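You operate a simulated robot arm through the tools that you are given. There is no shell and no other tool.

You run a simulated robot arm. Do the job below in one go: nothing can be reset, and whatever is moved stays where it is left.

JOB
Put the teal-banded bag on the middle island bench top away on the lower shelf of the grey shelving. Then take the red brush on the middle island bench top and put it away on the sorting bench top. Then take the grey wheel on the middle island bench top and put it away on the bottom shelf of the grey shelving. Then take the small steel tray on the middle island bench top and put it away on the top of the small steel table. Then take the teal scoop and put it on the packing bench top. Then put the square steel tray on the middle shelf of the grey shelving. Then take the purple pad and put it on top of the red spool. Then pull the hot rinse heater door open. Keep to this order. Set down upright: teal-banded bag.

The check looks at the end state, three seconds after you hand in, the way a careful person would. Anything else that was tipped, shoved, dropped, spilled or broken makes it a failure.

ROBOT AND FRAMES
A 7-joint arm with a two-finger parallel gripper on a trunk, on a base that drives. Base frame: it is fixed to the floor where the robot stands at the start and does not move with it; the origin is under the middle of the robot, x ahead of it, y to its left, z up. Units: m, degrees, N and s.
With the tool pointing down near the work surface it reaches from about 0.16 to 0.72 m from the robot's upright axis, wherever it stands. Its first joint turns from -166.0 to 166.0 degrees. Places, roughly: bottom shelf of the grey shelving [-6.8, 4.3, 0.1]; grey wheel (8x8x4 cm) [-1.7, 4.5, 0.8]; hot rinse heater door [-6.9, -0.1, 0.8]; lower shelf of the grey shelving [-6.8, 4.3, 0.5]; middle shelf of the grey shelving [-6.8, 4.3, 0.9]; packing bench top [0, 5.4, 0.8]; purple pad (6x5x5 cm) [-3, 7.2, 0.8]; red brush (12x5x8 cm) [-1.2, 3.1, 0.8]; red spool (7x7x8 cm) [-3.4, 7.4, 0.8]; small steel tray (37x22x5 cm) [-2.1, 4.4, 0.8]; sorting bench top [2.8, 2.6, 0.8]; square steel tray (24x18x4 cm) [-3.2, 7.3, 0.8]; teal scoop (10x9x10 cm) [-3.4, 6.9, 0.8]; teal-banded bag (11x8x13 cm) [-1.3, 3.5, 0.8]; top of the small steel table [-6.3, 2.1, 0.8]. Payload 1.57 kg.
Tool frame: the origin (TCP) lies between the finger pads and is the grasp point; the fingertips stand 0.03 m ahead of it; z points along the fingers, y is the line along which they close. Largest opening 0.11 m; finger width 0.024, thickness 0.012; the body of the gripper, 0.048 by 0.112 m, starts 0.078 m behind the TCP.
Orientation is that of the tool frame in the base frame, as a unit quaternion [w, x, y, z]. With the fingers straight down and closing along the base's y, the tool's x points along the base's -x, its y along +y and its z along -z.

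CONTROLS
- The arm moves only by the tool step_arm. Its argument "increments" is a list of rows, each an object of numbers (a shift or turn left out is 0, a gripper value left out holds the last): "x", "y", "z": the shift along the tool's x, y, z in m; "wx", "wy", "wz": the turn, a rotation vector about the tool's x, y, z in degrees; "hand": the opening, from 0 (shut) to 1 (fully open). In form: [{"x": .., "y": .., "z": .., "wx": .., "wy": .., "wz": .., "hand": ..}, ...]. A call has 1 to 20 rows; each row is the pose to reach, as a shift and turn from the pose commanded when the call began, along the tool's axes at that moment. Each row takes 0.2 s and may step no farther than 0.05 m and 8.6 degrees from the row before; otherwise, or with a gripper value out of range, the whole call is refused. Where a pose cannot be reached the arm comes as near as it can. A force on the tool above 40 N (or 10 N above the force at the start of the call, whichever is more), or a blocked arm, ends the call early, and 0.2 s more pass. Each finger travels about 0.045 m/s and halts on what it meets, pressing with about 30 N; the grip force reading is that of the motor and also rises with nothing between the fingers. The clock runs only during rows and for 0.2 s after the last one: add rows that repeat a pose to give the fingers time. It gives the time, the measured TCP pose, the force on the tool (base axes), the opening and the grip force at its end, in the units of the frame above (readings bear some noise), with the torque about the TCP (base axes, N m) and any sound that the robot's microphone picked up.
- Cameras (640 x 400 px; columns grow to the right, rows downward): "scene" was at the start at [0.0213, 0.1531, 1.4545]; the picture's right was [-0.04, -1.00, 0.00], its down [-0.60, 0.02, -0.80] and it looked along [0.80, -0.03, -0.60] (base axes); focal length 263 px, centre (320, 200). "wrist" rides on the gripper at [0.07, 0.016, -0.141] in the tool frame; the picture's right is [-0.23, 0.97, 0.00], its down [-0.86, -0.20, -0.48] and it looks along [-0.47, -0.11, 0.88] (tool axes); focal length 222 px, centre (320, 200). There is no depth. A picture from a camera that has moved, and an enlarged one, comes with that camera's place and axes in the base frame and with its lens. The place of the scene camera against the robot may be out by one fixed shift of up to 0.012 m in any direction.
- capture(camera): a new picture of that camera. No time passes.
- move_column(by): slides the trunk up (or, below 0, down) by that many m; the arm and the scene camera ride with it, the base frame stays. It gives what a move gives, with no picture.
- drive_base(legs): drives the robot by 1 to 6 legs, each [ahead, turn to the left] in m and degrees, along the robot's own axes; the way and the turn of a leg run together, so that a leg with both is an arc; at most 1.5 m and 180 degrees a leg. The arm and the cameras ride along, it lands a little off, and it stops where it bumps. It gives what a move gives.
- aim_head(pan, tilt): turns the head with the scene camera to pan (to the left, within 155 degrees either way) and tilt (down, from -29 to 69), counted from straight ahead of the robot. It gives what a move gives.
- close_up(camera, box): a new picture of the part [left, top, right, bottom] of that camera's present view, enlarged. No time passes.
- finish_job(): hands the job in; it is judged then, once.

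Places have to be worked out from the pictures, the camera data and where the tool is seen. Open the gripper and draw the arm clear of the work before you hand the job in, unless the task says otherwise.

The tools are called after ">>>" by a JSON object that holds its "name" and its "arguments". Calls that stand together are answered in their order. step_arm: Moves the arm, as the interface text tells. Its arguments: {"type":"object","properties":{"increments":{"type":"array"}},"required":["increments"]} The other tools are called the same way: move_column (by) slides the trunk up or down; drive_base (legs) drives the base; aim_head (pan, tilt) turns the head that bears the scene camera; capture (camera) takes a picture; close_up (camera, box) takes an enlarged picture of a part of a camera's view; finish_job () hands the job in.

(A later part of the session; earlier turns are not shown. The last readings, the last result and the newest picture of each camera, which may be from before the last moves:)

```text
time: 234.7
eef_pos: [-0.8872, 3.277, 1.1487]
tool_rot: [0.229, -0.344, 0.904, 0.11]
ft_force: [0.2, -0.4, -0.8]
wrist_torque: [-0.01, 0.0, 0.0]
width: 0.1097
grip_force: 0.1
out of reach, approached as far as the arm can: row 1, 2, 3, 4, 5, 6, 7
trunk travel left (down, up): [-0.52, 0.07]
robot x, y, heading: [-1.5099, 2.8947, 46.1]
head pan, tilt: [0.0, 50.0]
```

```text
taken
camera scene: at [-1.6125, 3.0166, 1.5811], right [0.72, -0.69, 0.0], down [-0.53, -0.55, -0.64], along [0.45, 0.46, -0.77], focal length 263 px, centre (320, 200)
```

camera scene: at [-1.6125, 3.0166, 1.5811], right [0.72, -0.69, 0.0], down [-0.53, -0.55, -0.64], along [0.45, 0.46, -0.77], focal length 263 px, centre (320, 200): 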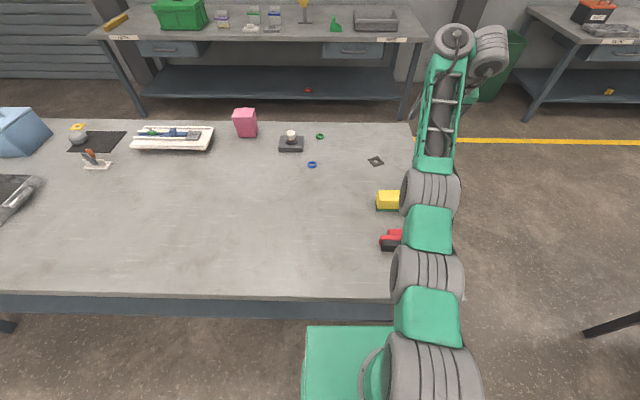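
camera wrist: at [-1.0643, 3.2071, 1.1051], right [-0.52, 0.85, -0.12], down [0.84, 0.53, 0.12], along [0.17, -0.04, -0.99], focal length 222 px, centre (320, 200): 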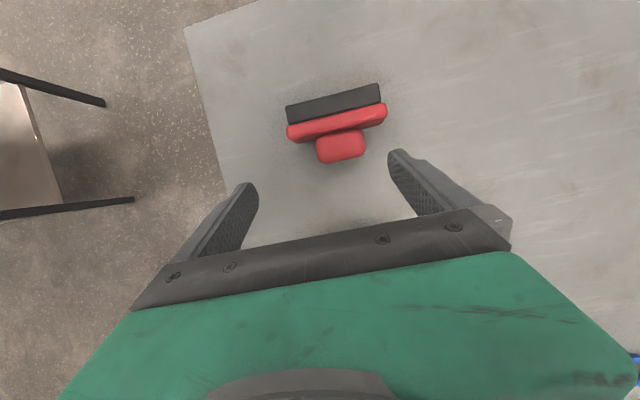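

The elbow has gone over-straight. I command the comfortable earlier pose (tool 60° forward, 0.5 m ahead, centred) in gentle rows to let it fold back.

>>> {"name": "step_arm", "arguments": {"increments": [{"wy": -4, "x": 0.029, "y": 0.023, "z": -0.004}, {"wy": -8, "x": 0.059, "y": 0.046, "z": -0.008}, {"wy": -12, "x": 0.088, "y": 0.068, "z": -0.012}, {"wy": -16, "x": 0.117, "y": 0.091, "z": -0.016}, {"wy": -20, "x": 0.147, "y": 0.114, "z": -0.02}, {"wy": -24, "x": 0.176, "y": 0.137, "z": -0.024}, {"wy": -27, "x": 0.205, "y": 0.16, "z": -0.028}, {"wy": -30.6, "x": 0.2346, "y": 0.1823, "z": -0.0312}, {"wy": -30.6, "x": 0.2346, "y": 0.1823, "z": -0.0312}, {"wy": -30.6, "x": 0.2346, "y": 0.1823, "z": -0.0312}]}}

>>> {"name": "capture", "arguments": {"camera": "scene"}}

```text
time: 236.9
eef_pos: [-1.0427, 3.4438, 1.3218]
tool_rot: [0.387, -0.301, 0.861, 0.132]
ft_force: [-0.1, -0.4, -0.2]
wrist_torque: [0.03, 0.02, 0.03]
width: 0.11
grip_force: 0.0
out of reach, approached as far as the arm can: row 1, 2, 3, 4, 5, 6, 7, 8, 9, 10
trunk travel left (down, up): [-0.52, 0.07]
robot x, y, heading: [-1.5104, 2.8947, 45.9]
head pan, tilt: [0.0, 50.0]
```

```text
taken
camera scene: at [-1.6123, 3.0161, 1.5811], right [0.72, -0.69, 0.0], down [-0.53, -0.55, -0.64], along [0.45, 0.46, -0.77], focal length 263 px, centre (320, 200)
```

scene: 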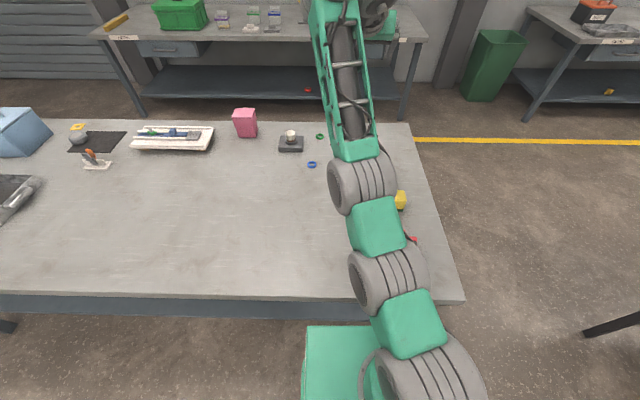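

Still over-straight. I first stretch fully outward, so the elbow can pass its straight point, and then come back in.

>>> {"name": "step_arm", "arguments": {"increments": [{"x": -0.033, "z": 0.037}, {"x": -0.066, "z": 0.074}, {"x": -0.099, "z": 0.111}, {"x": -0.132, "z": 0.148}, {"x": -0.132, "z": 0.148}]}}

```text
time: 238.1
eef_pos: [-0.9575, 3.5106, 1.2922]
tool_rot: [0.387, -0.302, 0.861, 0.132]
ft_force: [0.4, -1.4, 0.1]
wrist_torque: [0.03, 0.02, 0.01]
width: 0.1099
grip_force: 0.1
out of reach, approached as far as the arm can: row 2, 3, 4, 5
trunk travel left (down, up): [-0.52, 0.07]
robot x, y, heading: [-1.5061, 2.8992, 45.9]
head pan, tilt: [0.0, 50.0]
```

>>> {"name": "step_arm", "arguments": {"increments": [{"x": 0.04, "y": -0.005, "z": -0.011, "wy": -1.5}, {"x": 0.085, "y": -0.01, "z": -0.022, "wy": -3}, {"x": 0.13, "y": -0.015, "z": -0.033, "wy": -4.5}, {"x": 0.173, "y": -0.02, "z": -0.045, "wy": -6}, {"x": 0.216, "y": -0.025, "z": -0.056, "wy": -7.5}, {"x": 0.26, "y": -0.03, "z": -0.067, "wy": -9}, {"x": 0.303, "y": -0.035, "z": -0.078, "wy": -10.5}, {"x": 0.3466, "y": -0.038, "z": -0.089, "wy": -12}, {"x": 0.3466, "y": -0.038, "z": -0.089, "wy": -12}]}}

>>> {"name": "capture", "arguments": {"camera": "scene"}}

```text
time: 240.1
eef_pos: [-1.1648, 3.2947, 1.0928]
tool_rot: [0.475, -0.287, 0.816, 0.162]
ft_force: [0.0, 0.0, -0.7]
wrist_torque: [0.01, 0.02, 0.01]
width: 0.11
grip_force: 0.1
trunk travel left (down, up): [-0.52, 0.07]
robot x, y, heading: [-1.5089, 2.8967, 45.8]
head pan, tilt: [0.0, 50.0]
```

```text
taken
camera scene: at [-1.6131, 3.0162, 1.5811], right [0.72, -0.69, 0.0], down [-0.53, -0.55, -0.64], along [0.45, 0.46, -0.77], focal length 263 px, centre (320, 200)
```

scene: 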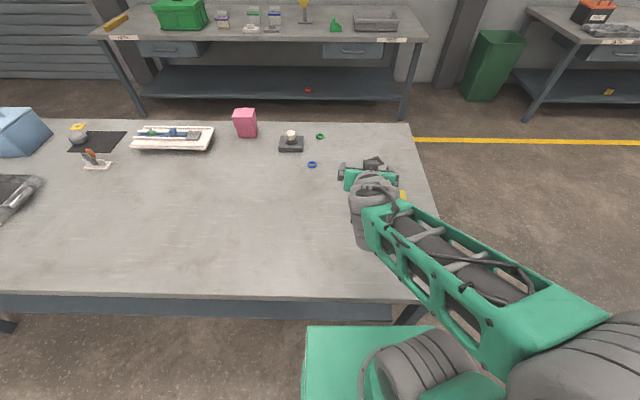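

The arm folded back into its good posture. I bring the tool to straight down again (no backward tilt this time) and go over the knob.

>>> {"name": "step_arm", "arguments": {"increments": [{"wy": 8}, {"wy": 16}, {"wy": 24}, {"wy": 32}, {"wy": 40}, {"wy": 48}, {"wy": 55}, {"wy": 60.2}, {"wy": 60.2}]}}

```text
time: 242.1
eef_pos: [-1.166, 3.2968, 1.093]
tool_rot: [0.0, -0.33, 0.944, -0.003]
ft_force: [0.0, -0.2, -1.1]
wrist_torque: [-0.03, 0.01, 0.0]
width: 0.11
grip_force: 0.0
trunk travel left (down, up): [-0.52, 0.07]
robot x, y, heading: [-1.5077, 2.8929, 46.0]
head pan, tilt: [0.0, 50.0]
```

>>> {"name": "step_arm", "arguments": {"increments": [{"x": 0.0015, "y": -0.03, "z": 0.03, "wz": -1.5}, {"x": 0.003, "y": -0.06, "z": 0.06, "wz": -3}, {"x": 0.005, "y": -0.09, "z": 0.095, "wz": -4.5}, {"x": 0.007, "y": -0.12, "z": 0.13, "wz": -4.5}, {"x": 0.008, "y": -0.1366, "z": 0.163, "wz": -4.5}, {"x": 0.008, "y": -0.1366, "z": 0.163, "wz": -4.5}]}}

>>> {"name": "capture", "arguments": {"camera": "wrist"}}

>>> {"name": "capture", "arguments": {"camera": "scene"}}

```text
time: 243.5
eef_pos: [-1.0843, 3.1826, 0.9302]
tool_rot: [0.003, -0.367, 0.93, -0.003]
ft_force: [1.1, 0.4, 0.2]
wrist_torque: [-0.02, 0.0, 0.03]
width: 0.11
grip_force: 0.1
trunk travel left (down, up): [-0.52, 0.07]
robot x, y, heading: [-1.5084, 2.8972, 46.0]
head pan, tilt: [0.0, 50.0]
```

```text
taken
camera wrist: at [-1.1479, 3.1467, 1.0699], right [-0.5, 0.87, -0.01], down [0.76, 0.44, 0.48], along [0.42, 0.23, -0.88], focal length 222 px, centre (320, 200)
```

wrist: 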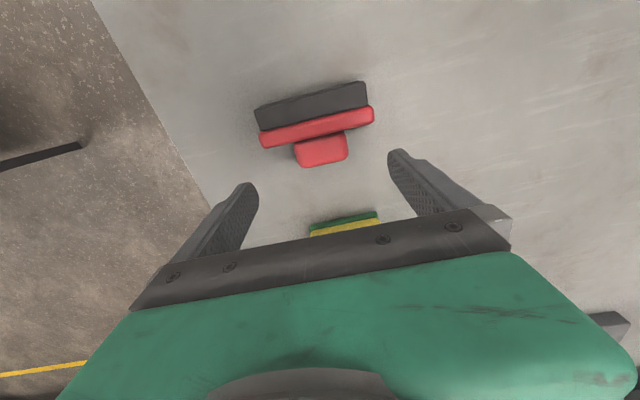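

```text
taken
camera scene: at [-1.6128, 3.0164, 1.5811], right [0.72, -0.69, 0.0], down [-0.53, -0.55, -0.64], along [0.45, 0.46, -0.77], focal length 263 px, centre (320, 200)
```

scene: 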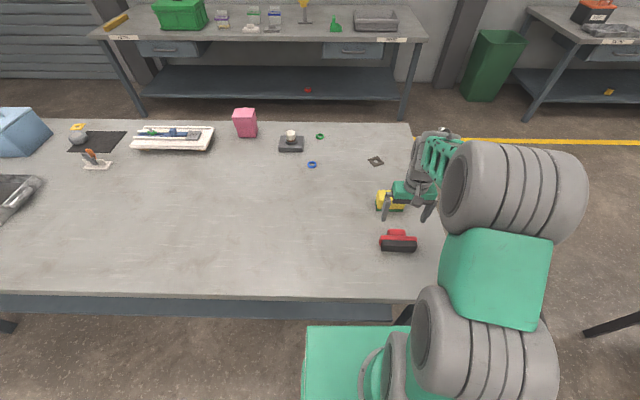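

The knob sits centred between the fingers in the wrist view, the closing line parallel to the brush. I go down to grip height and close on the knob's ends.

>>> {"name": "step_arm", "arguments": {"increments": [{"x": 0.002, "y": 0.003, "z": 0.03}, {"x": 0.003, "y": 0.0045, "z": 0.06}, {"x": 0.003, "y": 0.0045, "z": 0.075}, {"x": 0.003, "y": 0.0045, "z": 0.084}, {"x": 0.003, "y": 0.0045, "z": 0.084}]}}

>>> {"name": "capture", "arguments": {"camera": "wrist"}}

>>> {"name": "close_up", "arguments": {"camera": "scene", "box": [360, 180, 460, 260]}}

```text
time: 244.7
eef_pos: [-1.0887, 3.1848, 0.8475]
tool_rot: [0.002, -0.367, 0.93, -0.003]
ft_force: [0.1, -0.2, 0.0]
wrist_torque: [0.0, -0.01, 0.02]
width: 0.1099
grip_force: 0.1
trunk travel left (down, up): [-0.52, 0.07]
robot x, y, heading: [-1.5049, 2.8925, 46.0]
head pan, tilt: [0.0, 50.0]
```

```text
taken
camera wrist: at [-1.1532, 3.1492, 0.9873], right [-0.5, 0.87, -0.01], down [0.76, 0.44, 0.48], along [0.42, 0.23, -0.88], focal length 222 px, centre (320, 200)
```

wrist: 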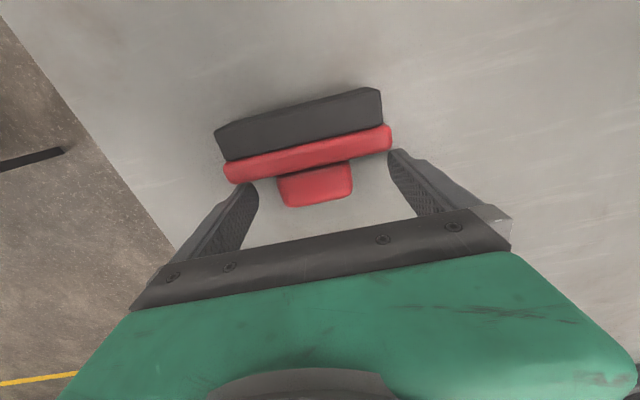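

```text
5.00 times, centred on (410, 220) of scene
camera zoom: at [-1.6129, 3.0164, 1.5811], right [0.72, -0.69, 0.0], down [-0.53, -0.55, -0.64], along [0.45, 0.46, -0.77], focal length 1313 px, centre (-130, 100)
```

zoom: 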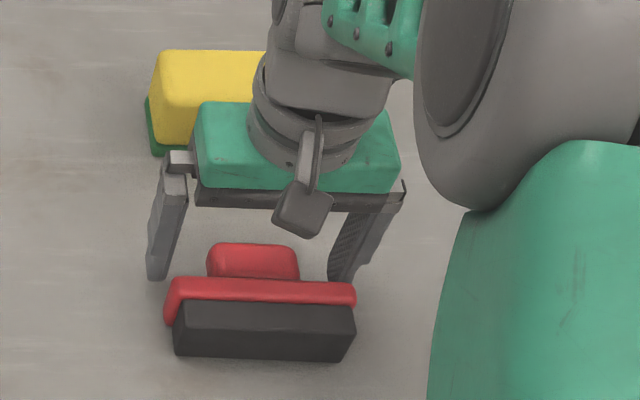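

The fingers straddle the knob well. I shift 4 mm toward the plate and close.

>>> {"name": "step_arm", "arguments": {"increments": [{"x": 0.004, "hand": 1}, {"x": 0.004, "hand": 0.7}, {"x": 0.004, "hand": 0.5}, {"x": 0.004, "hand": 0.3}, {"x": 0.004, "hand": 0.2}, {"x": 0.004, "hand": 0.2}, {"x": 0.004, "hand": 0.2}, {"x": 0.004, "hand": 0.2}]}}

>>> {"name": "capture", "arguments": {"camera": "wrist"}}

```text
time: 246.5
eef_pos: [-1.0924, 3.1814, 0.8475]
tool_rot: [0.002, -0.366, 0.93, -0.002]
ft_force: [0.3, -0.7, 0.1]
wrist_torque: [0.03, 0.06, 0.0]
width: 0.059
grip_force: 30.4
trunk travel left (down, up): [-0.52, 0.07]
robot x, y, heading: [-1.509, 2.896, 46.0]
head pan, tilt: [0.0, 50.0]
```

```text
taken
camera wrist: at [-1.1562, 3.1463, 0.9877], right [-0.5, 0.87, -0.01], down [0.76, 0.44, 0.48], along [0.42, 0.23, -0.88], focal length 222 px, centre (320, 200)
```

wrist: 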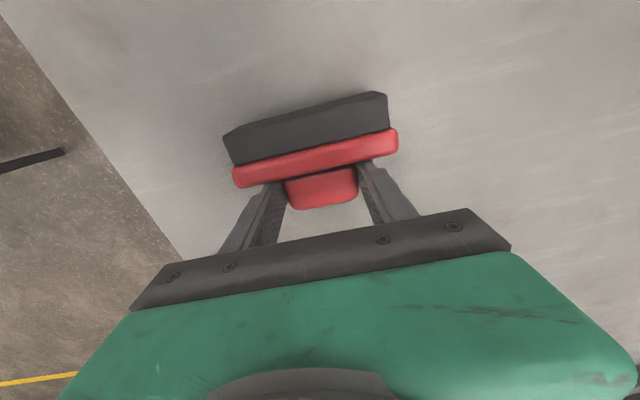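

Gripped at 0.059 m with 30 N on the knob. I lift it 0.15 m.

>>> {"name": "step_arm", "arguments": {"increments": [{"z": -0.015}, {"z": -0.045}, {"z": -0.08}, {"z": -0.115}, {"z": -0.15}, {"z": -0.15}]}}

>>> {"name": "capture", "arguments": {"camera": "wrist"}}

>>> {"name": "capture", "arguments": {"camera": "scene"}}

```text
time: 247.9
eef_pos: [-1.0944, 3.1826, 0.9993]
tool_rot: [0.002, -0.367, 0.93, -0.004]
ft_force: [-0.3, 0.3, 0.5]
wrist_torque: [0.03, -0.02, -0.02]
width: 0.0594
grip_force: 30.2
trunk travel left (down, up): [-0.52, 0.07]
robot x, y, heading: [-1.5055, 2.8953, 45.7]
head pan, tilt: [0.0, 50.0]
```

```text
taken
camera wrist: at [-1.1577, 3.1462, 1.138], right [-0.5, 0.87, -0.01], down [0.76, 0.44, 0.48], along [0.42, 0.23, -0.88], focal length 222 px, centre (320, 200)
```

wrist: 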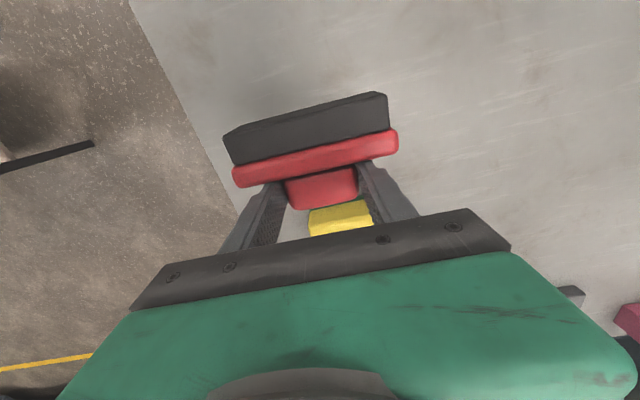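

```text
taken
camera scene: at [-1.6129, 3.0164, 1.5811], right [0.72, -0.69, 0.0], down [-0.53, -0.55, -0.64], along [0.45, 0.46, -0.77], focal length 263 px, centre (320, 200)
```

scene: 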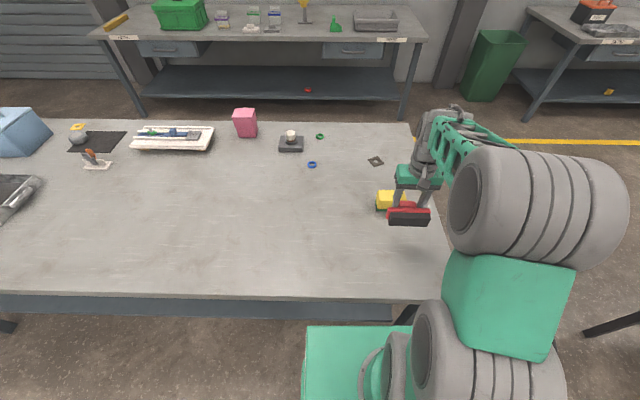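

The brush hangs firmly in the grip. I raise and move it out slightly while tilting the tool forward, so the bristles turn downward.

>>> {"name": "step_arm", "arguments": {"increments": [{"wy": -7.5, "x": -0.01, "z": -0.005}, {"wy": -15, "x": -0.02, "z": -0.01}, {"wy": -22.5, "x": -0.03, "z": -0.015}, {"wy": -30, "x": -0.04, "z": -0.02}, {"wy": -37.5, "x": -0.05, "z": -0.025}, {"wy": -45, "x": -0.06, "z": -0.03}, {"wy": -52.5, "x": -0.07, "z": -0.035}, {"wy": -60, "x": -0.08, "z": -0.04}, {"wy": -67.5, "x": -0.09, "z": -0.045}, {"wy": -75, "x": -0.1, "z": -0.05}, {"wy": -75, "x": -0.1, "z": -0.05}]}}

>>> {"name": "capture", "arguments": {"camera": "wrist"}}

>>> {"name": "capture", "arguments": {"camera": "scene"}}

```text
time: 250.3
eef_pos: [-1.0206, 3.2516, 1.0482]
tool_rot: [0.568, -0.293, 0.736, 0.221]
ft_force: [0.0, 0.7, -1.7]
wrist_torque: [-0.01, 0.03, 0.01]
width: 0.0593
grip_force: 30.2
trunk travel left (down, up): [-0.52, 0.07]
robot x, y, heading: [-1.5084, 2.8971, 45.9]
head pan, tilt: [0.0, 50.0]
```

```text
taken
camera wrist: at [-1.1454, 3.1566, 1.0156], right [-0.62, 0.75, 0.21], down [-0.05, -0.31, 0.95], along [0.78, 0.58, 0.23], focal length 222 px, centre (320, 200)
```

wrist: 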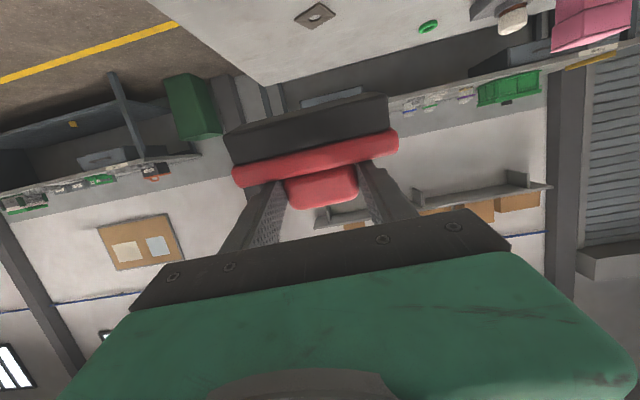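

```text
taken
camera scene: at [-1.6127, 3.0165, 1.5811], right [0.72, -0.69, 0.0], down [-0.53, -0.55, -0.64], along [0.45, 0.46, -0.77], focal length 263 px, centre (320, 200)
```

scene: 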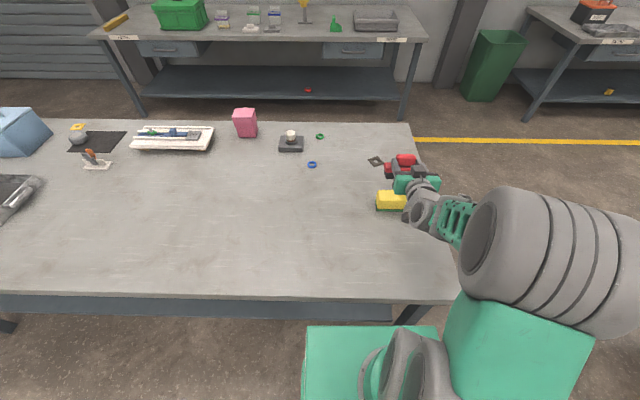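

The brush is nearly upright in the grip. I back out and drive through the gap between the benches to the far lane.

>>> {"name": "drive_base", "arguments": {"legs": [[-0.45, 0], [0, -91], [0.83, 0], [0, 90], [1.5, 0], [0.75, 0]]}}

>>> {"name": "aim_head", "arguments": {"pan": -50, "tilt": 25}}

>>> {"name": "capture", "arguments": {"camera": "scene"}}

```text
time: 275.4
eef_pos: [0.8792, 3.865, 1.0478]
tool_rot: [0.572, -0.278, 0.743, 0.209]
ft_force: [0.2, -0.5, -0.9]
wrist_torque: [-0.03, 0.02, -0.03]
width: 0.0594
grip_force: 30.6
trunk travel left (down, up): [-0.52, 0.07]
robot x, y, heading: [0.3778, 3.5326, 43.6]
head pan, tilt: [0.0, 50.0]
```

```text
time: 276.6
eef_pos: [0.8792, 3.8653, 1.0481]
tool_rot: [0.572, -0.278, 0.743, 0.209]
ft_force: [0.2, -0.4, -1.3]
wrist_torque: [-0.03, 0.06, -0.03]
width: 0.0592
grip_force: 29.4
trunk travel left (down, up): [-0.52, 0.07]
robot x, y, heading: [0.3789, 3.5329, 43.6]
head pan, tilt: [-50.0, 25.0]
```

```text
taken
camera scene: at [0.3143, 3.5924, 1.6185], right [-0.11, -0.99, 0.0], down [-0.42, 0.05, -0.91], along [0.9, -0.1, -0.42], focal length 263 px, centre (320, 200)
```

scene: 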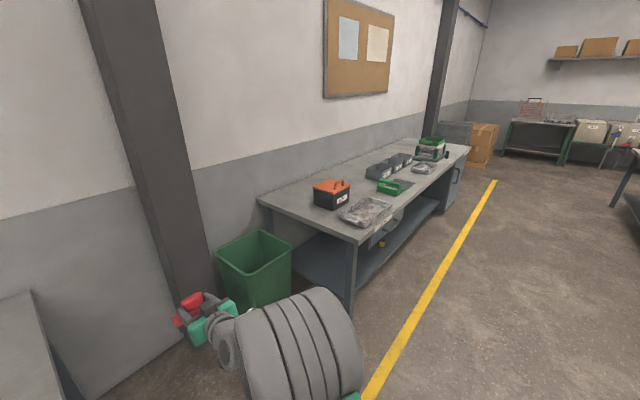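

The sorting bench runs from s≈1.2 to -1.5 with its front edge at w≈3.37; there seems to be free space around s≈0.1. I drive there and face it.

>>> {"name": "drive_base", "arguments": {"legs": [[0, -88.6], [1.5, 0], [0.6, 0], [0, 90]]}}

>>> {"name": "aim_head", "arguments": {"pan": 0, "tilt": 40}}

>>> {"name": "capture", "arguments": {"camera": "scene"}}

```text
time: 294.5
eef_pos: [2.3289, 2.3929, 1.0482]
tool_rot: [0.57, -0.287, 0.739, 0.216]
ft_force: [-0.2, 0.1, -1.2]
wrist_torque: [-0.03, 0.02, 0.02]
width: 0.059
grip_force: 30.1
trunk travel left (down, up): [-0.52, 0.07]
robot x, y, heading: [1.8366, 2.0455, 45.3]
head pan, tilt: [-50.0, 25.0]
```

```text
time: 295.7
eef_pos: [2.3285, 2.393, 1.0488]
tool_rot: [0.569, -0.287, 0.74, 0.215]
ft_force: [0.9, -1.0, -0.7]
wrist_torque: [-0.02, 0.04, 0.02]
width: 0.0595
grip_force: 29.2
trunk travel left (down, up): [-0.52, 0.07]
robot x, y, heading: [1.832, 2.0437, 45.2]
head pan, tilt: [0.0, 40.0]
```

```text
taken
camera scene: at [1.7389, 2.1734, 1.5953], right [0.71, -0.71, 0.0], down [-0.45, -0.45, -0.77], along [0.54, 0.54, -0.64], focal length 263 px, centre (320, 200)
```

scene: 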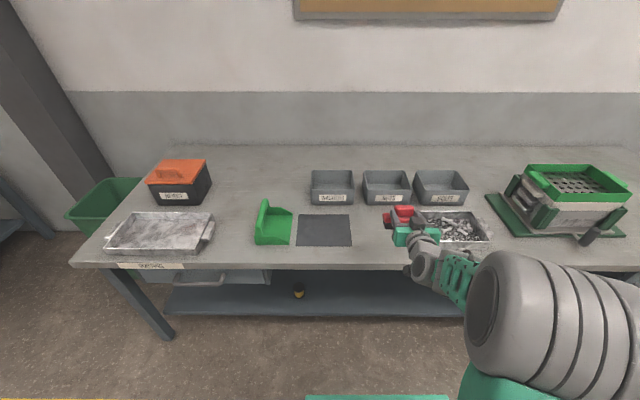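

The brush would fit between the dark mat and the tray of nuts, straight ahead of me. I zoom in to see the exact width of that gap.

>>> {"name": "close_up", "arguments": {"camera": "scene", "box": [240, 160, 500, 290]}}

```text
2.46 times, centred on (370, 225) of scene
camera zoom: at [1.7389, 2.1734, 1.5953], right [0.71, -0.71, 0.0], down [-0.45, -0.45, -0.77], along [0.54, 0.54, -0.64], focal length 646 px, centre (197, 138)
```

zoom: 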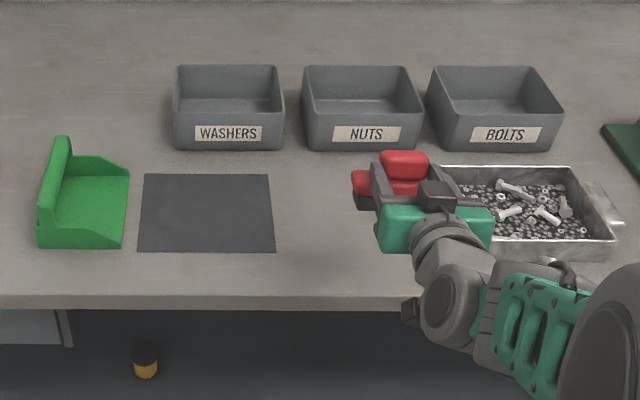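

There is about 0.2 m between the mat and the tray's handle. I drive 0.15 m forward so the brush is over that strip.

>>> {"name": "drive_base", "arguments": {"legs": [[0.15, 0]]}}

>>> {"name": "step_arm", "arguments": {"increments": [{"y": 0.025}, {"y": 0.054}, {"y": 0.054}]}}

>>> {"name": "capture", "arguments": {"camera": "scene"}}

```text
time: 297.1
eef_pos: [2.4348, 2.4993, 1.0473]
tool_rot: [0.57, -0.286, 0.739, 0.216]
ft_force: [0.4, 0.4, -2.3]
wrist_torque: [-0.04, 0.01, -0.05]
width: 0.0592
grip_force: 30.5
trunk travel left (down, up): [-0.52, 0.07]
robot x, y, heading: [1.9448, 2.1521, 45.2]
head pan, tilt: [0.0, 40.0]
```

```text
time: 297.9
eef_pos: [2.398, 2.5396, 1.0472]
tool_rot: [0.57, -0.287, 0.739, 0.217]
ft_force: [-0.4, 0.7, -0.8]
wrist_torque: [-0.04, -0.01, -0.02]
width: 0.0595
grip_force: 30.2
trunk travel left (down, up): [-0.52, 0.07]
robot x, y, heading: [1.9419, 2.1528, 45.2]
head pan, tilt: [0.0, 40.0]
```

```text
taken
camera scene: at [1.845, 2.28, 1.5952], right [0.71, -0.71, 0.0], down [-0.45, -0.46, -0.77], along [0.54, 0.54, -0.64], focal length 263 px, centre (320, 200)
```

scene: 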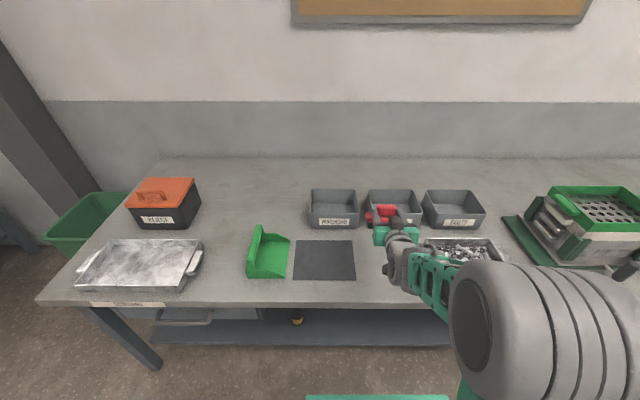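

>>> {"name": "move_column", "arguments": {"by": -0.13}}

>>> {"name": "capture", "arguments": {"camera": "scene"}}

>>> {"name": "capture", "arguments": {"camera": "wrist"}}

```text
time: 299.5
eef_pos: [2.398, 2.5387, 0.9155]
tool_rot: [0.57, -0.286, 0.74, 0.215]
ft_force: [-1.1, 0.9, -1.0]
wrist_torque: [0.01, -0.01, 0.0]
width: 0.0592
grip_force: 29.8
trunk travel left (down, up): [-0.39, 0.2]
robot x, y, heading: [1.9406, 2.1503, 45.3]
head pan, tilt: [0.0, 40.0]
```

```text
taken
camera scene: at [1.8451, 2.2799, 1.4653], right [0.71, -0.71, 0.0], down [-0.45, -0.46, -0.77], along [0.54, 0.54, -0.64], focal length 263 px, centre (320, 200)
```

scene: 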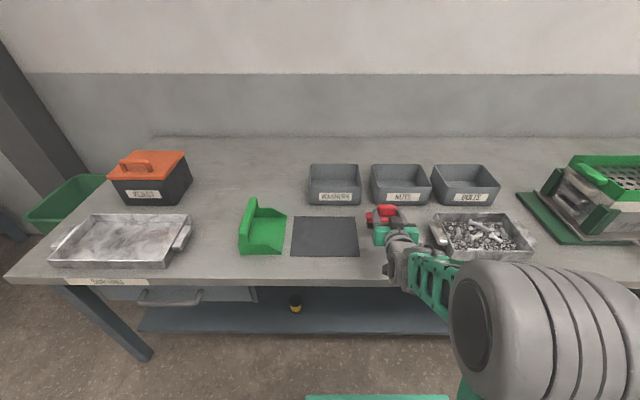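

```text
taken
camera wrist: at [2.2725, 2.447, 0.8856], right [-0.61, 0.76, 0.21], down [-0.05, -0.3, 0.95], along [0.79, 0.57, 0.22], focal length 222 px, centre (320, 200)
```

wrist: 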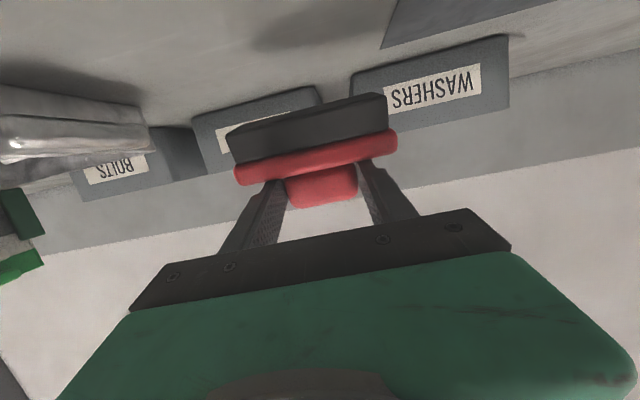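

>>> {"name": "close_up", "arguments": {"camera": "scene", "box": [320, 180, 480, 280]}}

```text
4.00 times, centred on (400, 230) of scene
camera zoom: at [1.8451, 2.2799, 1.4653], right [0.71, -0.71, 0.0], down [-0.45, -0.46, -0.77], along [0.54, 0.54, -0.64], focal length 1050 px, centre (0, 80)
```

zoom: 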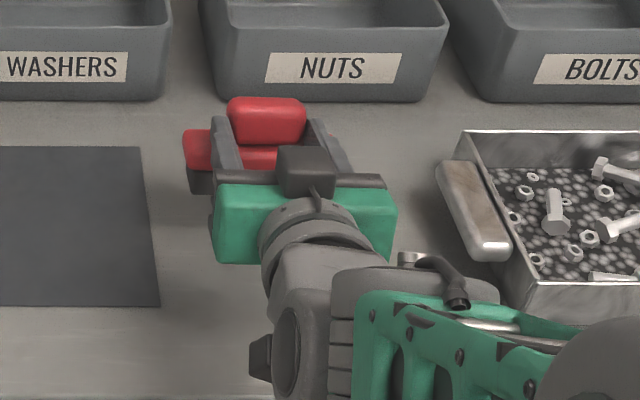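

The brush hovers over bare bench top, clear of mat, bins and tray. I lower it with the arm, slowly near contact.

>>> {"name": "step_arm", "arguments": {"increments": [{"x": 0.0145, "z": 0.004}, {"x": 0.029, "z": 0.008}, {"x": 0.034, "z": 0.009}, {"x": 0.038, "z": 0.0102}, {"x": 0.042, "z": 0.0112}, {"x": 0.042, "z": 0.0112}]}}

```text
time: 300.9
eef_pos: [2.3988, 2.5397, 0.8744]
tool_rot: [0.569, -0.287, 0.74, 0.216]
ft_force: [0.7, -0.4, -1.2]
wrist_torque: [-0.05, 0.02, -0.02]
width: 0.0593
grip_force: 30.3
trunk travel left (down, up): [-0.39, 0.2]
robot x, y, heading: [1.9412, 2.1522, 45.1]
head pan, tilt: [0.0, 40.0]
```

>>> {"name": "step_arm", "arguments": {"increments": [{"x": 0.003, "z": 0.0008}, {"x": 0.006, "z": 0.0016}, {"x": 0.009, "z": 0.0024}, {"x": 0.009, "z": 0.0024}]}}

>>> {"name": "close_up", "arguments": {"camera": "scene", "box": [320, 180, 480, 280]}}

```text
time: 301.9
eef_pos: [2.3994, 2.5385, 0.8637]
tool_rot: [0.569, -0.287, 0.739, 0.216]
ft_force: [-0.3, -0.4, -1.5]
wrist_torque: [-0.04, 0.01, 0.01]
width: 0.0593
grip_force: 30.2
trunk travel left (down, up): [-0.39, 0.2]
robot x, y, heading: [1.9431, 2.1517, 44.9]
head pan, tilt: [0.0, 40.0]
```

```text
4.00 times, centred on (400, 230) of scene
camera zoom: at [1.8451, 2.28, 1.4652], right [0.71, -0.71, 0.0], down [-0.45, -0.46, -0.77], along [0.54, 0.54, -0.64], focal length 1050 px, centre (0, 80)
```

zoom: 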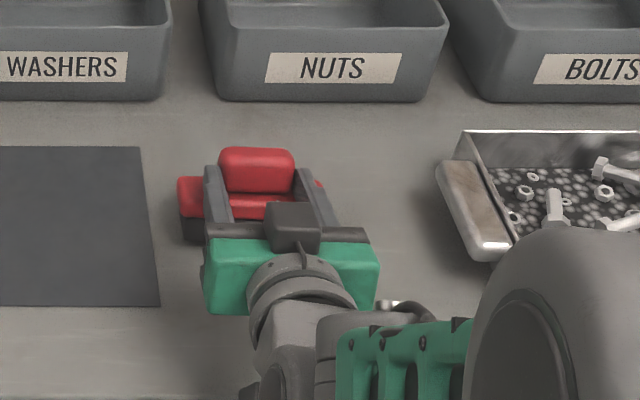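

No contact yet at 0.864; I continue in 3 mm steps.

>>> {"name": "step_arm", "arguments": {"increments": [{"x": 0.003, "z": 0.0008}, {"x": 0.006, "z": 0.0016}, {"x": 0.009, "z": 0.0024}, {"x": 0.009, "z": 0.0024}]}}

```text
time: 302.9
eef_pos: [2.4006, 2.5396, 0.862]
tool_rot: [0.575, -0.286, 0.735, 0.218]
ft_force: [-2.1, -2.1, 33.7]
wrist_torque: [0.97, -0.5, -0.02]
width: 0.0592
grip_force: 29.7
trunk travel left (down, up): [-0.39, 0.2]
robot x, y, heading: [1.945, 2.1476, 44.8]
head pan, tilt: [0.0, 40.0]
```

Contact: 34 N, and the torque puts it at the brush's far lower edge, as expected. I ease off and open the fingers.

>>> {"name": "step_arm", "arguments": {"increments": [{"x": -0.003, "z": -0.0008}, {"x": -0.006, "z": -0.0016}, {"x": -0.006, "z": -0.0016}]}}

>>> {"name": "step_arm", "arguments": {"increments": [{"hand": 0.56}, {"hand": 0.6}, {"hand": 0.65}, {"hand": 0.75}, {"hand": 0.85}, {"hand": 0.9}, {"hand": 0.9}]}}

>>> {"name": "close_up", "arguments": {"camera": "scene", "box": [320, 180, 480, 280]}}

>>> {"name": "capture", "arguments": {"camera": "wrist"}}

```text
time: 303.7
eef_pos: [2.3977, 2.5387, 0.8622]
tool_rot: [0.571, -0.286, 0.738, 0.216]
ft_force: [5.8, 3.4, 19.5]
wrist_torque: [1.07, -0.47, -0.23]
width: 0.0592
grip_force: 30.0
trunk travel left (down, up): [-0.39, 0.2]
robot x, y, heading: [1.9423, 2.1517, 45.3]
head pan, tilt: [0.0, 40.0]
```

```text
time: 305.3
eef_pos: [2.3995, 2.5377, 0.8621]
tool_rot: [0.569, -0.287, 0.74, 0.216]
ft_force: [-0.6, 0.5, -0.4]
wrist_torque: [0.0, 0.0, 0.04]
width: 0.0989
grip_force: 0.1
trunk travel left (down, up): [-0.39, 0.2]
robot x, y, heading: [1.9418, 2.15, 45.3]
head pan, tilt: [0.0, 40.0]
```

```text
4.00 times, centred on (400, 230) of scene
camera zoom: at [1.8451, 2.2799, 1.4652], right [0.71, -0.71, 0.0], down [-0.45, -0.46, -0.77], along [0.54, 0.54, -0.64], focal length 1050 px, centre (0, 80)
```

zoom: 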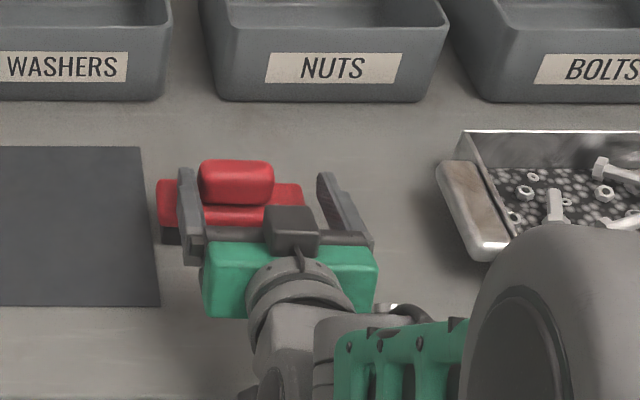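

```text
taken
camera wrist: at [2.2722, 2.4465, 0.8295], right [-0.61, 0.76, 0.21], down [-0.05, -0.3, 0.95], along [0.79, 0.57, 0.22], focal length 222 px, centre (320, 200)
```

wrist: 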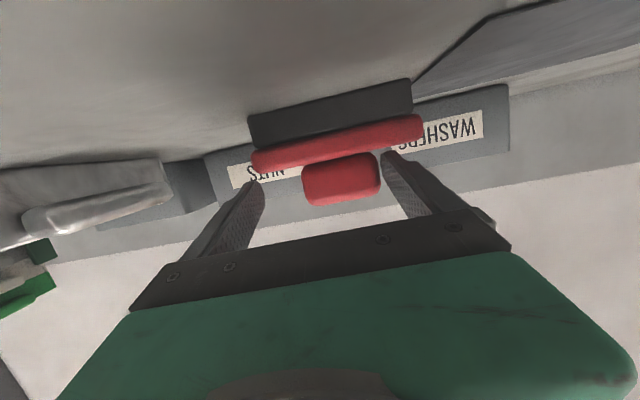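

The brush stands upright on the sorting bench. I raise 6 mm and draw straight back from the knob.

>>> {"name": "step_arm", "arguments": {"increments": [{"x": -0.006, "z": -0.001}, {"x": -0.008, "z": -0.03}, {"x": -0.012, "z": -0.07}, {"x": -0.02, "z": -0.11}, {"x": -0.05, "z": -0.12}, {"x": -0.09, "z": -0.12}, {"x": -0.09, "z": -0.12}]}}

>>> {"name": "capture", "arguments": {"camera": "scene"}}

```text
time: 306.9
eef_pos: [2.329, 2.4764, 0.9801]
tool_rot: [0.569, -0.288, 0.739, 0.216]
ft_force: [-0.4, 0.0, 0.3]
wrist_torque: [-0.01, -0.02, 0.02]
width: 0.0989
grip_force: 0.2
trunk travel left (down, up): [-0.39, 0.2]
robot x, y, heading: [1.9427, 2.1524, 44.8]
head pan, tilt: [0.0, 40.0]
```

```text
taken
camera scene: at [1.845, 2.2798, 1.4652], right [0.71, -0.71, 0.0], down [-0.45, -0.46, -0.77], along [0.54, 0.54, -0.64], focal length 263 px, centre (320, 200)
```

scene: 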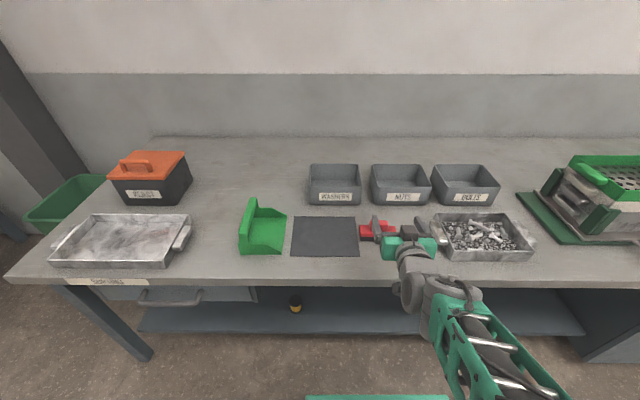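

I back up a little to check the brush with a free view.

>>> {"name": "drive_base", "arguments": {"legs": [[-0.25, 0]]}}

>>> {"name": "close_up", "arguments": {"camera": "scene", "box": [280, 150, 460, 260]}}

```text
time: 308.7
eef_pos: [2.1542, 2.3012, 0.9798]
tool_rot: [0.57, -0.287, 0.739, 0.216]
ft_force: [-0.6, -0.1, 0.1]
wrist_torque: [0.02, 0.02, 0.02]
width: 0.0992
grip_force: 0.0
trunk travel left (down, up): [-0.39, 0.2]
robot x, y, heading: [1.7662, 1.9752, 45.1]
head pan, tilt: [0.0, 40.0]
```

```text
3.56 times, centred on (370, 205) of scene
camera zoom: at [1.6699, 2.1044, 1.4652], right [0.71, -0.71, 0.0], down [-0.45, -0.46, -0.77], along [0.54, 0.54, -0.64], focal length 934 px, centre (142, 182)
```

zoom: 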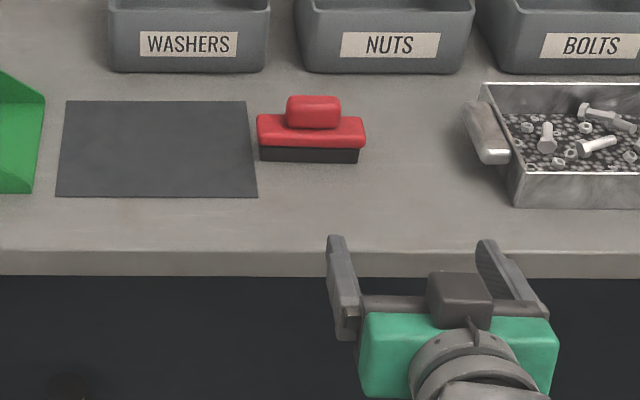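

The brush stands properly. Next the grey wheel: I raise the trunk and drive along the far lane to the island's right side at s≈4.4.

>>> {"name": "move_column", "arguments": {"by": 0.12}}

>>> {"name": "drive_base", "arguments": {"legs": [[0, 89.5], [1.5, 0], [1.5, 0], [1.2, 0]]}}

>>> {"name": "aim_head", "arguments": {"pan": 70, "tilt": 35}}

>>> {"name": "capture", "arguments": {"camera": "scene"}}

```text
time: 310.2
eef_pos: [2.1541, 2.3015, 1.1001]
tool_rot: [0.569, -0.287, 0.74, 0.215]
ft_force: [-0.5, 0.0, 0.7]
wrist_torque: [-0.01, -0.01, -0.02]
width: 0.0989
grip_force: 0.1
trunk travel left (down, up): [-0.51, 0.08]
robot x, y, heading: [1.7657, 1.9753, 45.4]
head pan, tilt: [0.0, 40.0]
```

```text
time: 334.0
eef_pos: [-1.5239, 5.2865, 1.0998]
tool_rot: [-0.248, 0.727, -0.317, -0.556]
ft_force: [0.1, 0.0, 0.3]
wrist_torque: [0.05, -0.02, -0.01]
width: 0.0991
grip_force: 0.1
trunk travel left (down, up): [-0.51, 0.08]
robot x, y, heading: [-1.1945, 4.9039, 135.2]
head pan, tilt: [0.0, 40.0]
```

```text
time: 335.4
eef_pos: [-1.5235, 5.2862, 1.0999]
tool_rot: [-0.248, 0.727, -0.318, -0.556]
ft_force: [-0.4, 0.3, 0.5]
wrist_torque: [0.02, 0.01, -0.01]
width: 0.0989
grip_force: 0.0
trunk travel left (down, up): [-0.51, 0.08]
robot x, y, heading: [-1.1929, 4.9006, 135.8]
head pan, tilt: [70.0, 35.0]
```

```text
taken
camera scene: at [-1.3451, 4.713, 1.5928], right [-0.43, 0.9, 0.0], down [0.52, 0.25, -0.82], along [-0.74, -0.35, -0.57], focal length 263 px, centre (320, 200)
```

scene: 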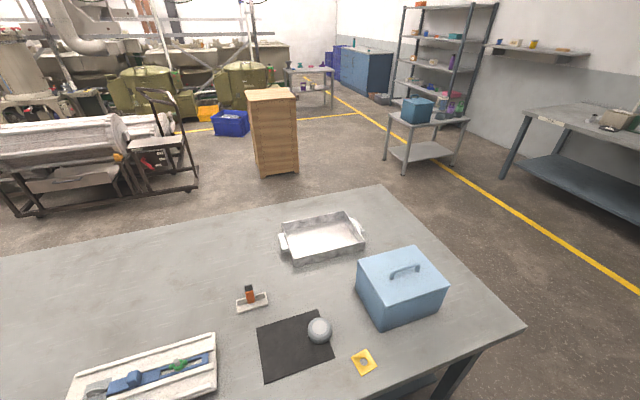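

>>> {"name": "close_up", "arguments": {"camera": "scene", "box": [220, 270, 400, 390]}}

>>> {"name": "close_up", "arguments": {"camera": "scene", "box": [260, 200, 460, 340]}}

```text
3.33 times, centred on (310, 330) of scene
camera zoom: at [-1.3451, 4.713, 1.5928], right [-0.43, 0.9, 0.0], down [0.52, 0.25, -0.82], along [-0.74, -0.35, -0.57], focal length 875 px, centre (353, -233)
```

zoom: 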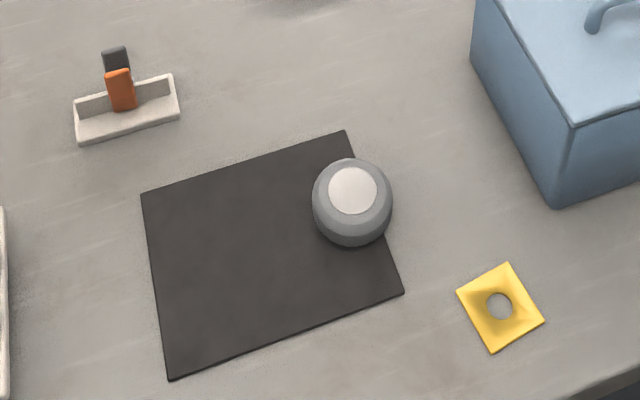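

```text
2.86 times, centred on (360, 270) of scene
camera zoom: at [-1.3451, 4.713, 1.5928], right [-0.43, 0.9, 0.0], down [0.52, 0.25, -0.82], along [-0.74, -0.35, -0.57], focal length 750 px, centre (206, 0)
```

zoom: 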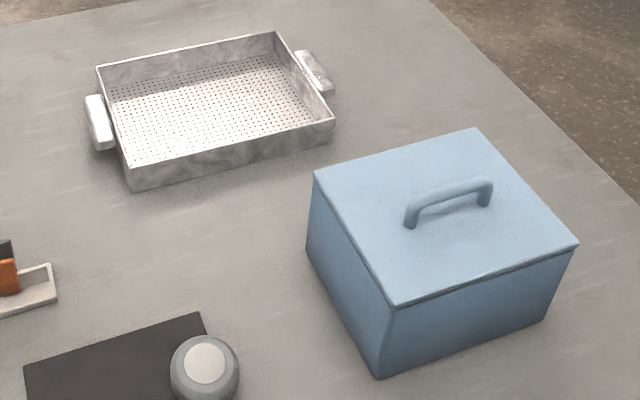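

The grey wheel lies flat at the mat's edge, at about (s 4.42, w 1.985), with a blue box 0.18 m beyond it and a flat yellow piece nearby. I drive up beside it and turn to face the island from this side.

>>> {"name": "drive_base", "arguments": {"legs": [[0.11, 0], [0, 89.4]]}}

>>> {"name": "aim_head", "arguments": {"pan": 0, "tilt": 50}}

>>> {"name": "capture", "arguments": {"camera": "scene"}}

```text
time: 340.4
eef_pos: [-1.663, 4.6555, 1.0993]
tool_rot: [0.213, 0.741, 0.283, -0.57]
ft_force: [0.1, -0.6, 0.3]
wrist_torque: [-0.02, -0.04, 0.03]
width: 0.099
grip_force: 0.0
trunk travel left (down, up): [-0.51, 0.08]
robot x, y, heading: [-1.2719, 4.9801, -134.9]
head pan, tilt: [70.0, 35.0]
```

```text
time: 341.8
eef_pos: [-1.6637, 4.6565, 1.1]
tool_rot: [0.213, 0.741, 0.284, -0.57]
ft_force: [-0.1, 0.1, -0.1]
wrist_torque: [0.0, -0.01, 0.01]
width: 0.099
grip_force: 0.0
trunk travel left (down, up): [-0.51, 0.08]
robot x, y, heading: [-1.2755, 4.9738, -135.3]
head pan, tilt: [0.0, 50.0]
```

```text
taken
camera scene: at [-1.1823, 4.8581, 1.5711], right [-0.7, 0.71, 0.0], down [0.55, 0.54, -0.64], along [-0.46, -0.45, -0.77], focal length 263 px, centre (320, 200)
```

scene: 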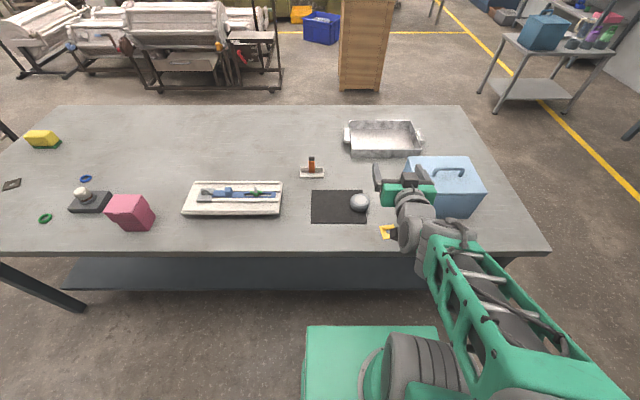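

>>> {"name": "close_up", "arguments": {"camera": "scene", "box": [300, 170, 440, 260]}}

```text
4.44 times, centred on (370, 215) of scene
camera zoom: at [-1.1823, 4.8581, 1.5711], right [-0.7, 0.71, 0.0], down [0.55, 0.54, -0.64], along [-0.46, -0.45, -0.77], focal length 1167 px, centre (98, 133)
```

zoom: 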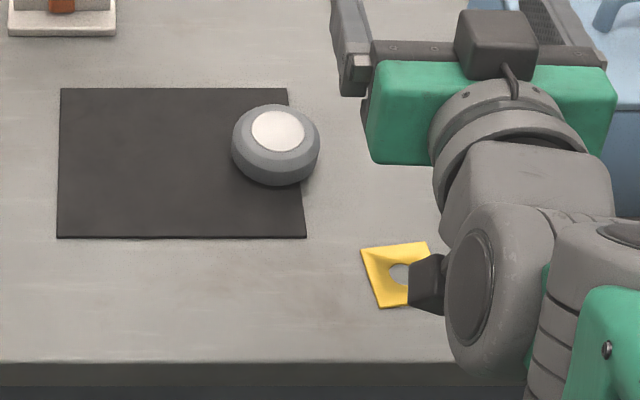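

The wheel's centre is at about (-1.724, 4.530). I set the tool to a 60° tilt with the fingers fully open.

>>> {"name": "step_arm", "arguments": {"increments": [{"wy": 7.5, "hand": 1}, {"wy": 15}, {"wy": 15}]}}

```text
time: 342.6
eef_pos: [-1.6634, 4.6565, 1.0998]
tool_rot: [0.174, 0.809, 0.309, -0.468]
ft_force: [-0.4, -0.3, 0.4]
wrist_torque: [0.0, -0.02, -0.05]
width: 0.1099
grip_force: 0.1
trunk travel left (down, up): [-0.51, 0.08]
robot x, y, heading: [-1.2716, 4.9749, -135.4]
head pan, tilt: [0.0, 50.0]
```

>>> {"name": "step_arm", "arguments": {"increments": [{"x": 0.033, "y": 0.011, "z": 0.025}, {"x": 0.066, "y": 0.0225, "z": 0.05}, {"x": 0.0985, "y": 0.034, "z": 0.0745}, {"x": 0.131, "y": 0.045, "z": 0.0994}, {"x": 0.1642, "y": 0.0564, "z": 0.1242}, {"x": 0.1642, "y": 0.0564, "z": 0.1242}]}}

>>> {"name": "capture", "arguments": {"camera": "wrist"}}

>>> {"name": "close_up", "arguments": {"camera": "scene", "box": [300, 170, 440, 260]}}

```text
time: 344.0
eef_pos: [-1.645, 4.5979, 0.8938]
tool_rot: [0.175, 0.809, 0.309, -0.469]
ft_force: [-0.8, -0.4, -0.2]
wrist_torque: [0.05, 0.0, -0.02]
width: 0.1099
grip_force: 0.0
trunk travel left (down, up): [-0.51, 0.08]
robot x, y, heading: [-1.2692, 4.9747, -135.6]
head pan, tilt: [0.0, 50.0]
```

```text
taken
camera wrist: at [-1.517, 4.6902, 0.9035], right [0.56, -0.8, 0.19], down [-0.14, 0.14, 0.98], along [-0.82, -0.58, -0.03], focal length 222 px, centre (320, 200)
```

wrist: 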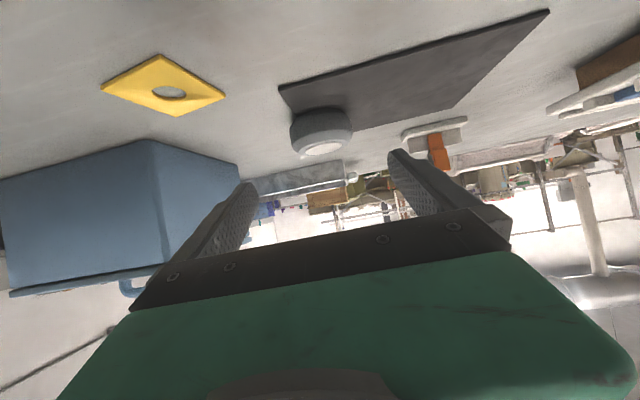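

```text
4.44 times, centred on (370, 215) of scene
camera zoom: at [-1.1824, 4.8578, 1.571], right [-0.7, 0.71, 0.0], down [0.55, 0.54, -0.64], along [-0.46, -0.45, -0.77], focal length 1167 px, centre (98, 133)
```

zoom: 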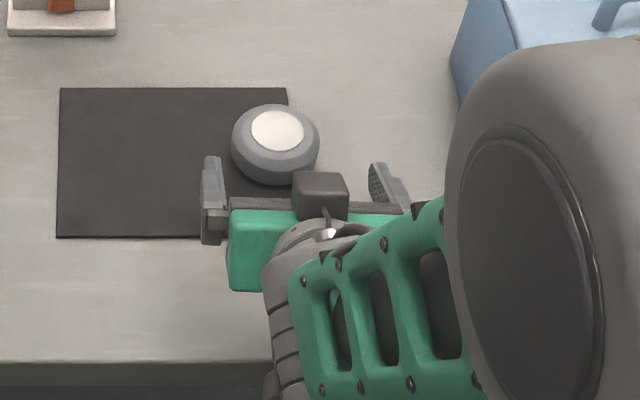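

The wheel lies in line between the fingers. I advance 0.12 m along the tool axis and close on it.

>>> {"name": "step_arm", "arguments": {"increments": [{"z": 0.035}, {"z": 0.07}, {"z": 0.1}, {"z": 0.121}, {"z": 0.121}]}}

>>> {"name": "capture", "arguments": {"camera": "wrist"}}

>>> {"name": "step_arm", "arguments": {"increments": [{"hand": 0.8}, {"hand": 0.6}, {"hand": 0.4}, {"hand": 0.3}, {"hand": 0.3}, {"hand": 0.3}, {"hand": 0.3}]}}

>>> {"name": "capture", "arguments": {"camera": "wrist"}}

```text
time: 345.2
eef_pos: [-1.7241, 4.5289, 0.8358]
tool_rot: [0.175, 0.809, 0.31, -0.469]
ft_force: [0.3, 0.8, 0.0]
wrist_torque: [0.01, 0.0, -0.02]
width: 0.1102
grip_force: 0.1
trunk travel left (down, up): [-0.51, 0.08]
robot x, y, heading: [-1.2723, 4.9799, -135.6]
head pan, tilt: [0.0, 50.0]
```

```text
taken
camera wrist: at [-1.596, 4.6209, 0.8437], right [0.56, -0.8, 0.19], down [-0.14, 0.14, 0.98], along [-0.82, -0.58, -0.03], focal length 222 px, centre (320, 200)
```

wrist: 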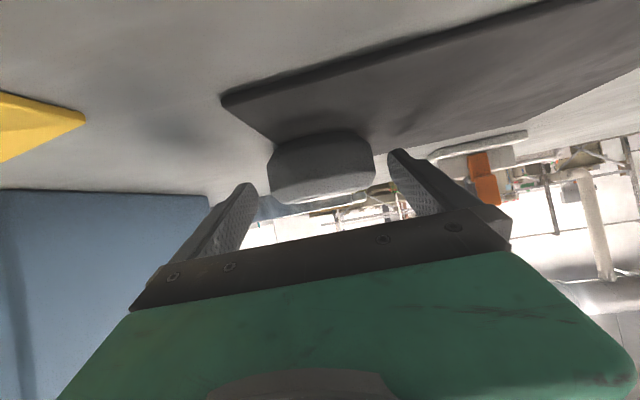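

```text
time: 346.8
eef_pos: [-1.723, 4.5294, 0.8363]
tool_rot: [0.174, 0.809, 0.309, -0.469]
ft_force: [1.2, -2.2, 0.7]
wrist_torque: [0.0, -0.05, -0.03]
width: 0.0708
grip_force: 30.5
trunk travel left (down, up): [-0.51, 0.08]
robot x, y, heading: [-1.269, 4.9775, -135.3]
head pan, tilt: [0.0, 50.0]
```

```text
taken
camera wrist: at [-1.5956, 4.6208, 0.844], right [0.56, -0.8, 0.19], down [-0.14, 0.14, 0.98], along [-0.82, -0.58, -0.03], focal length 222 px, centre (320, 200)
```

wrist: 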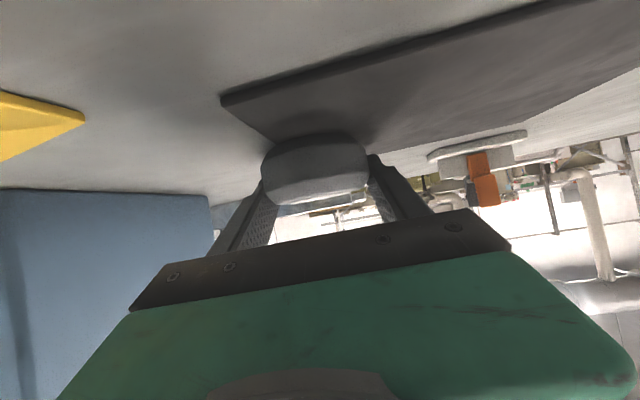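

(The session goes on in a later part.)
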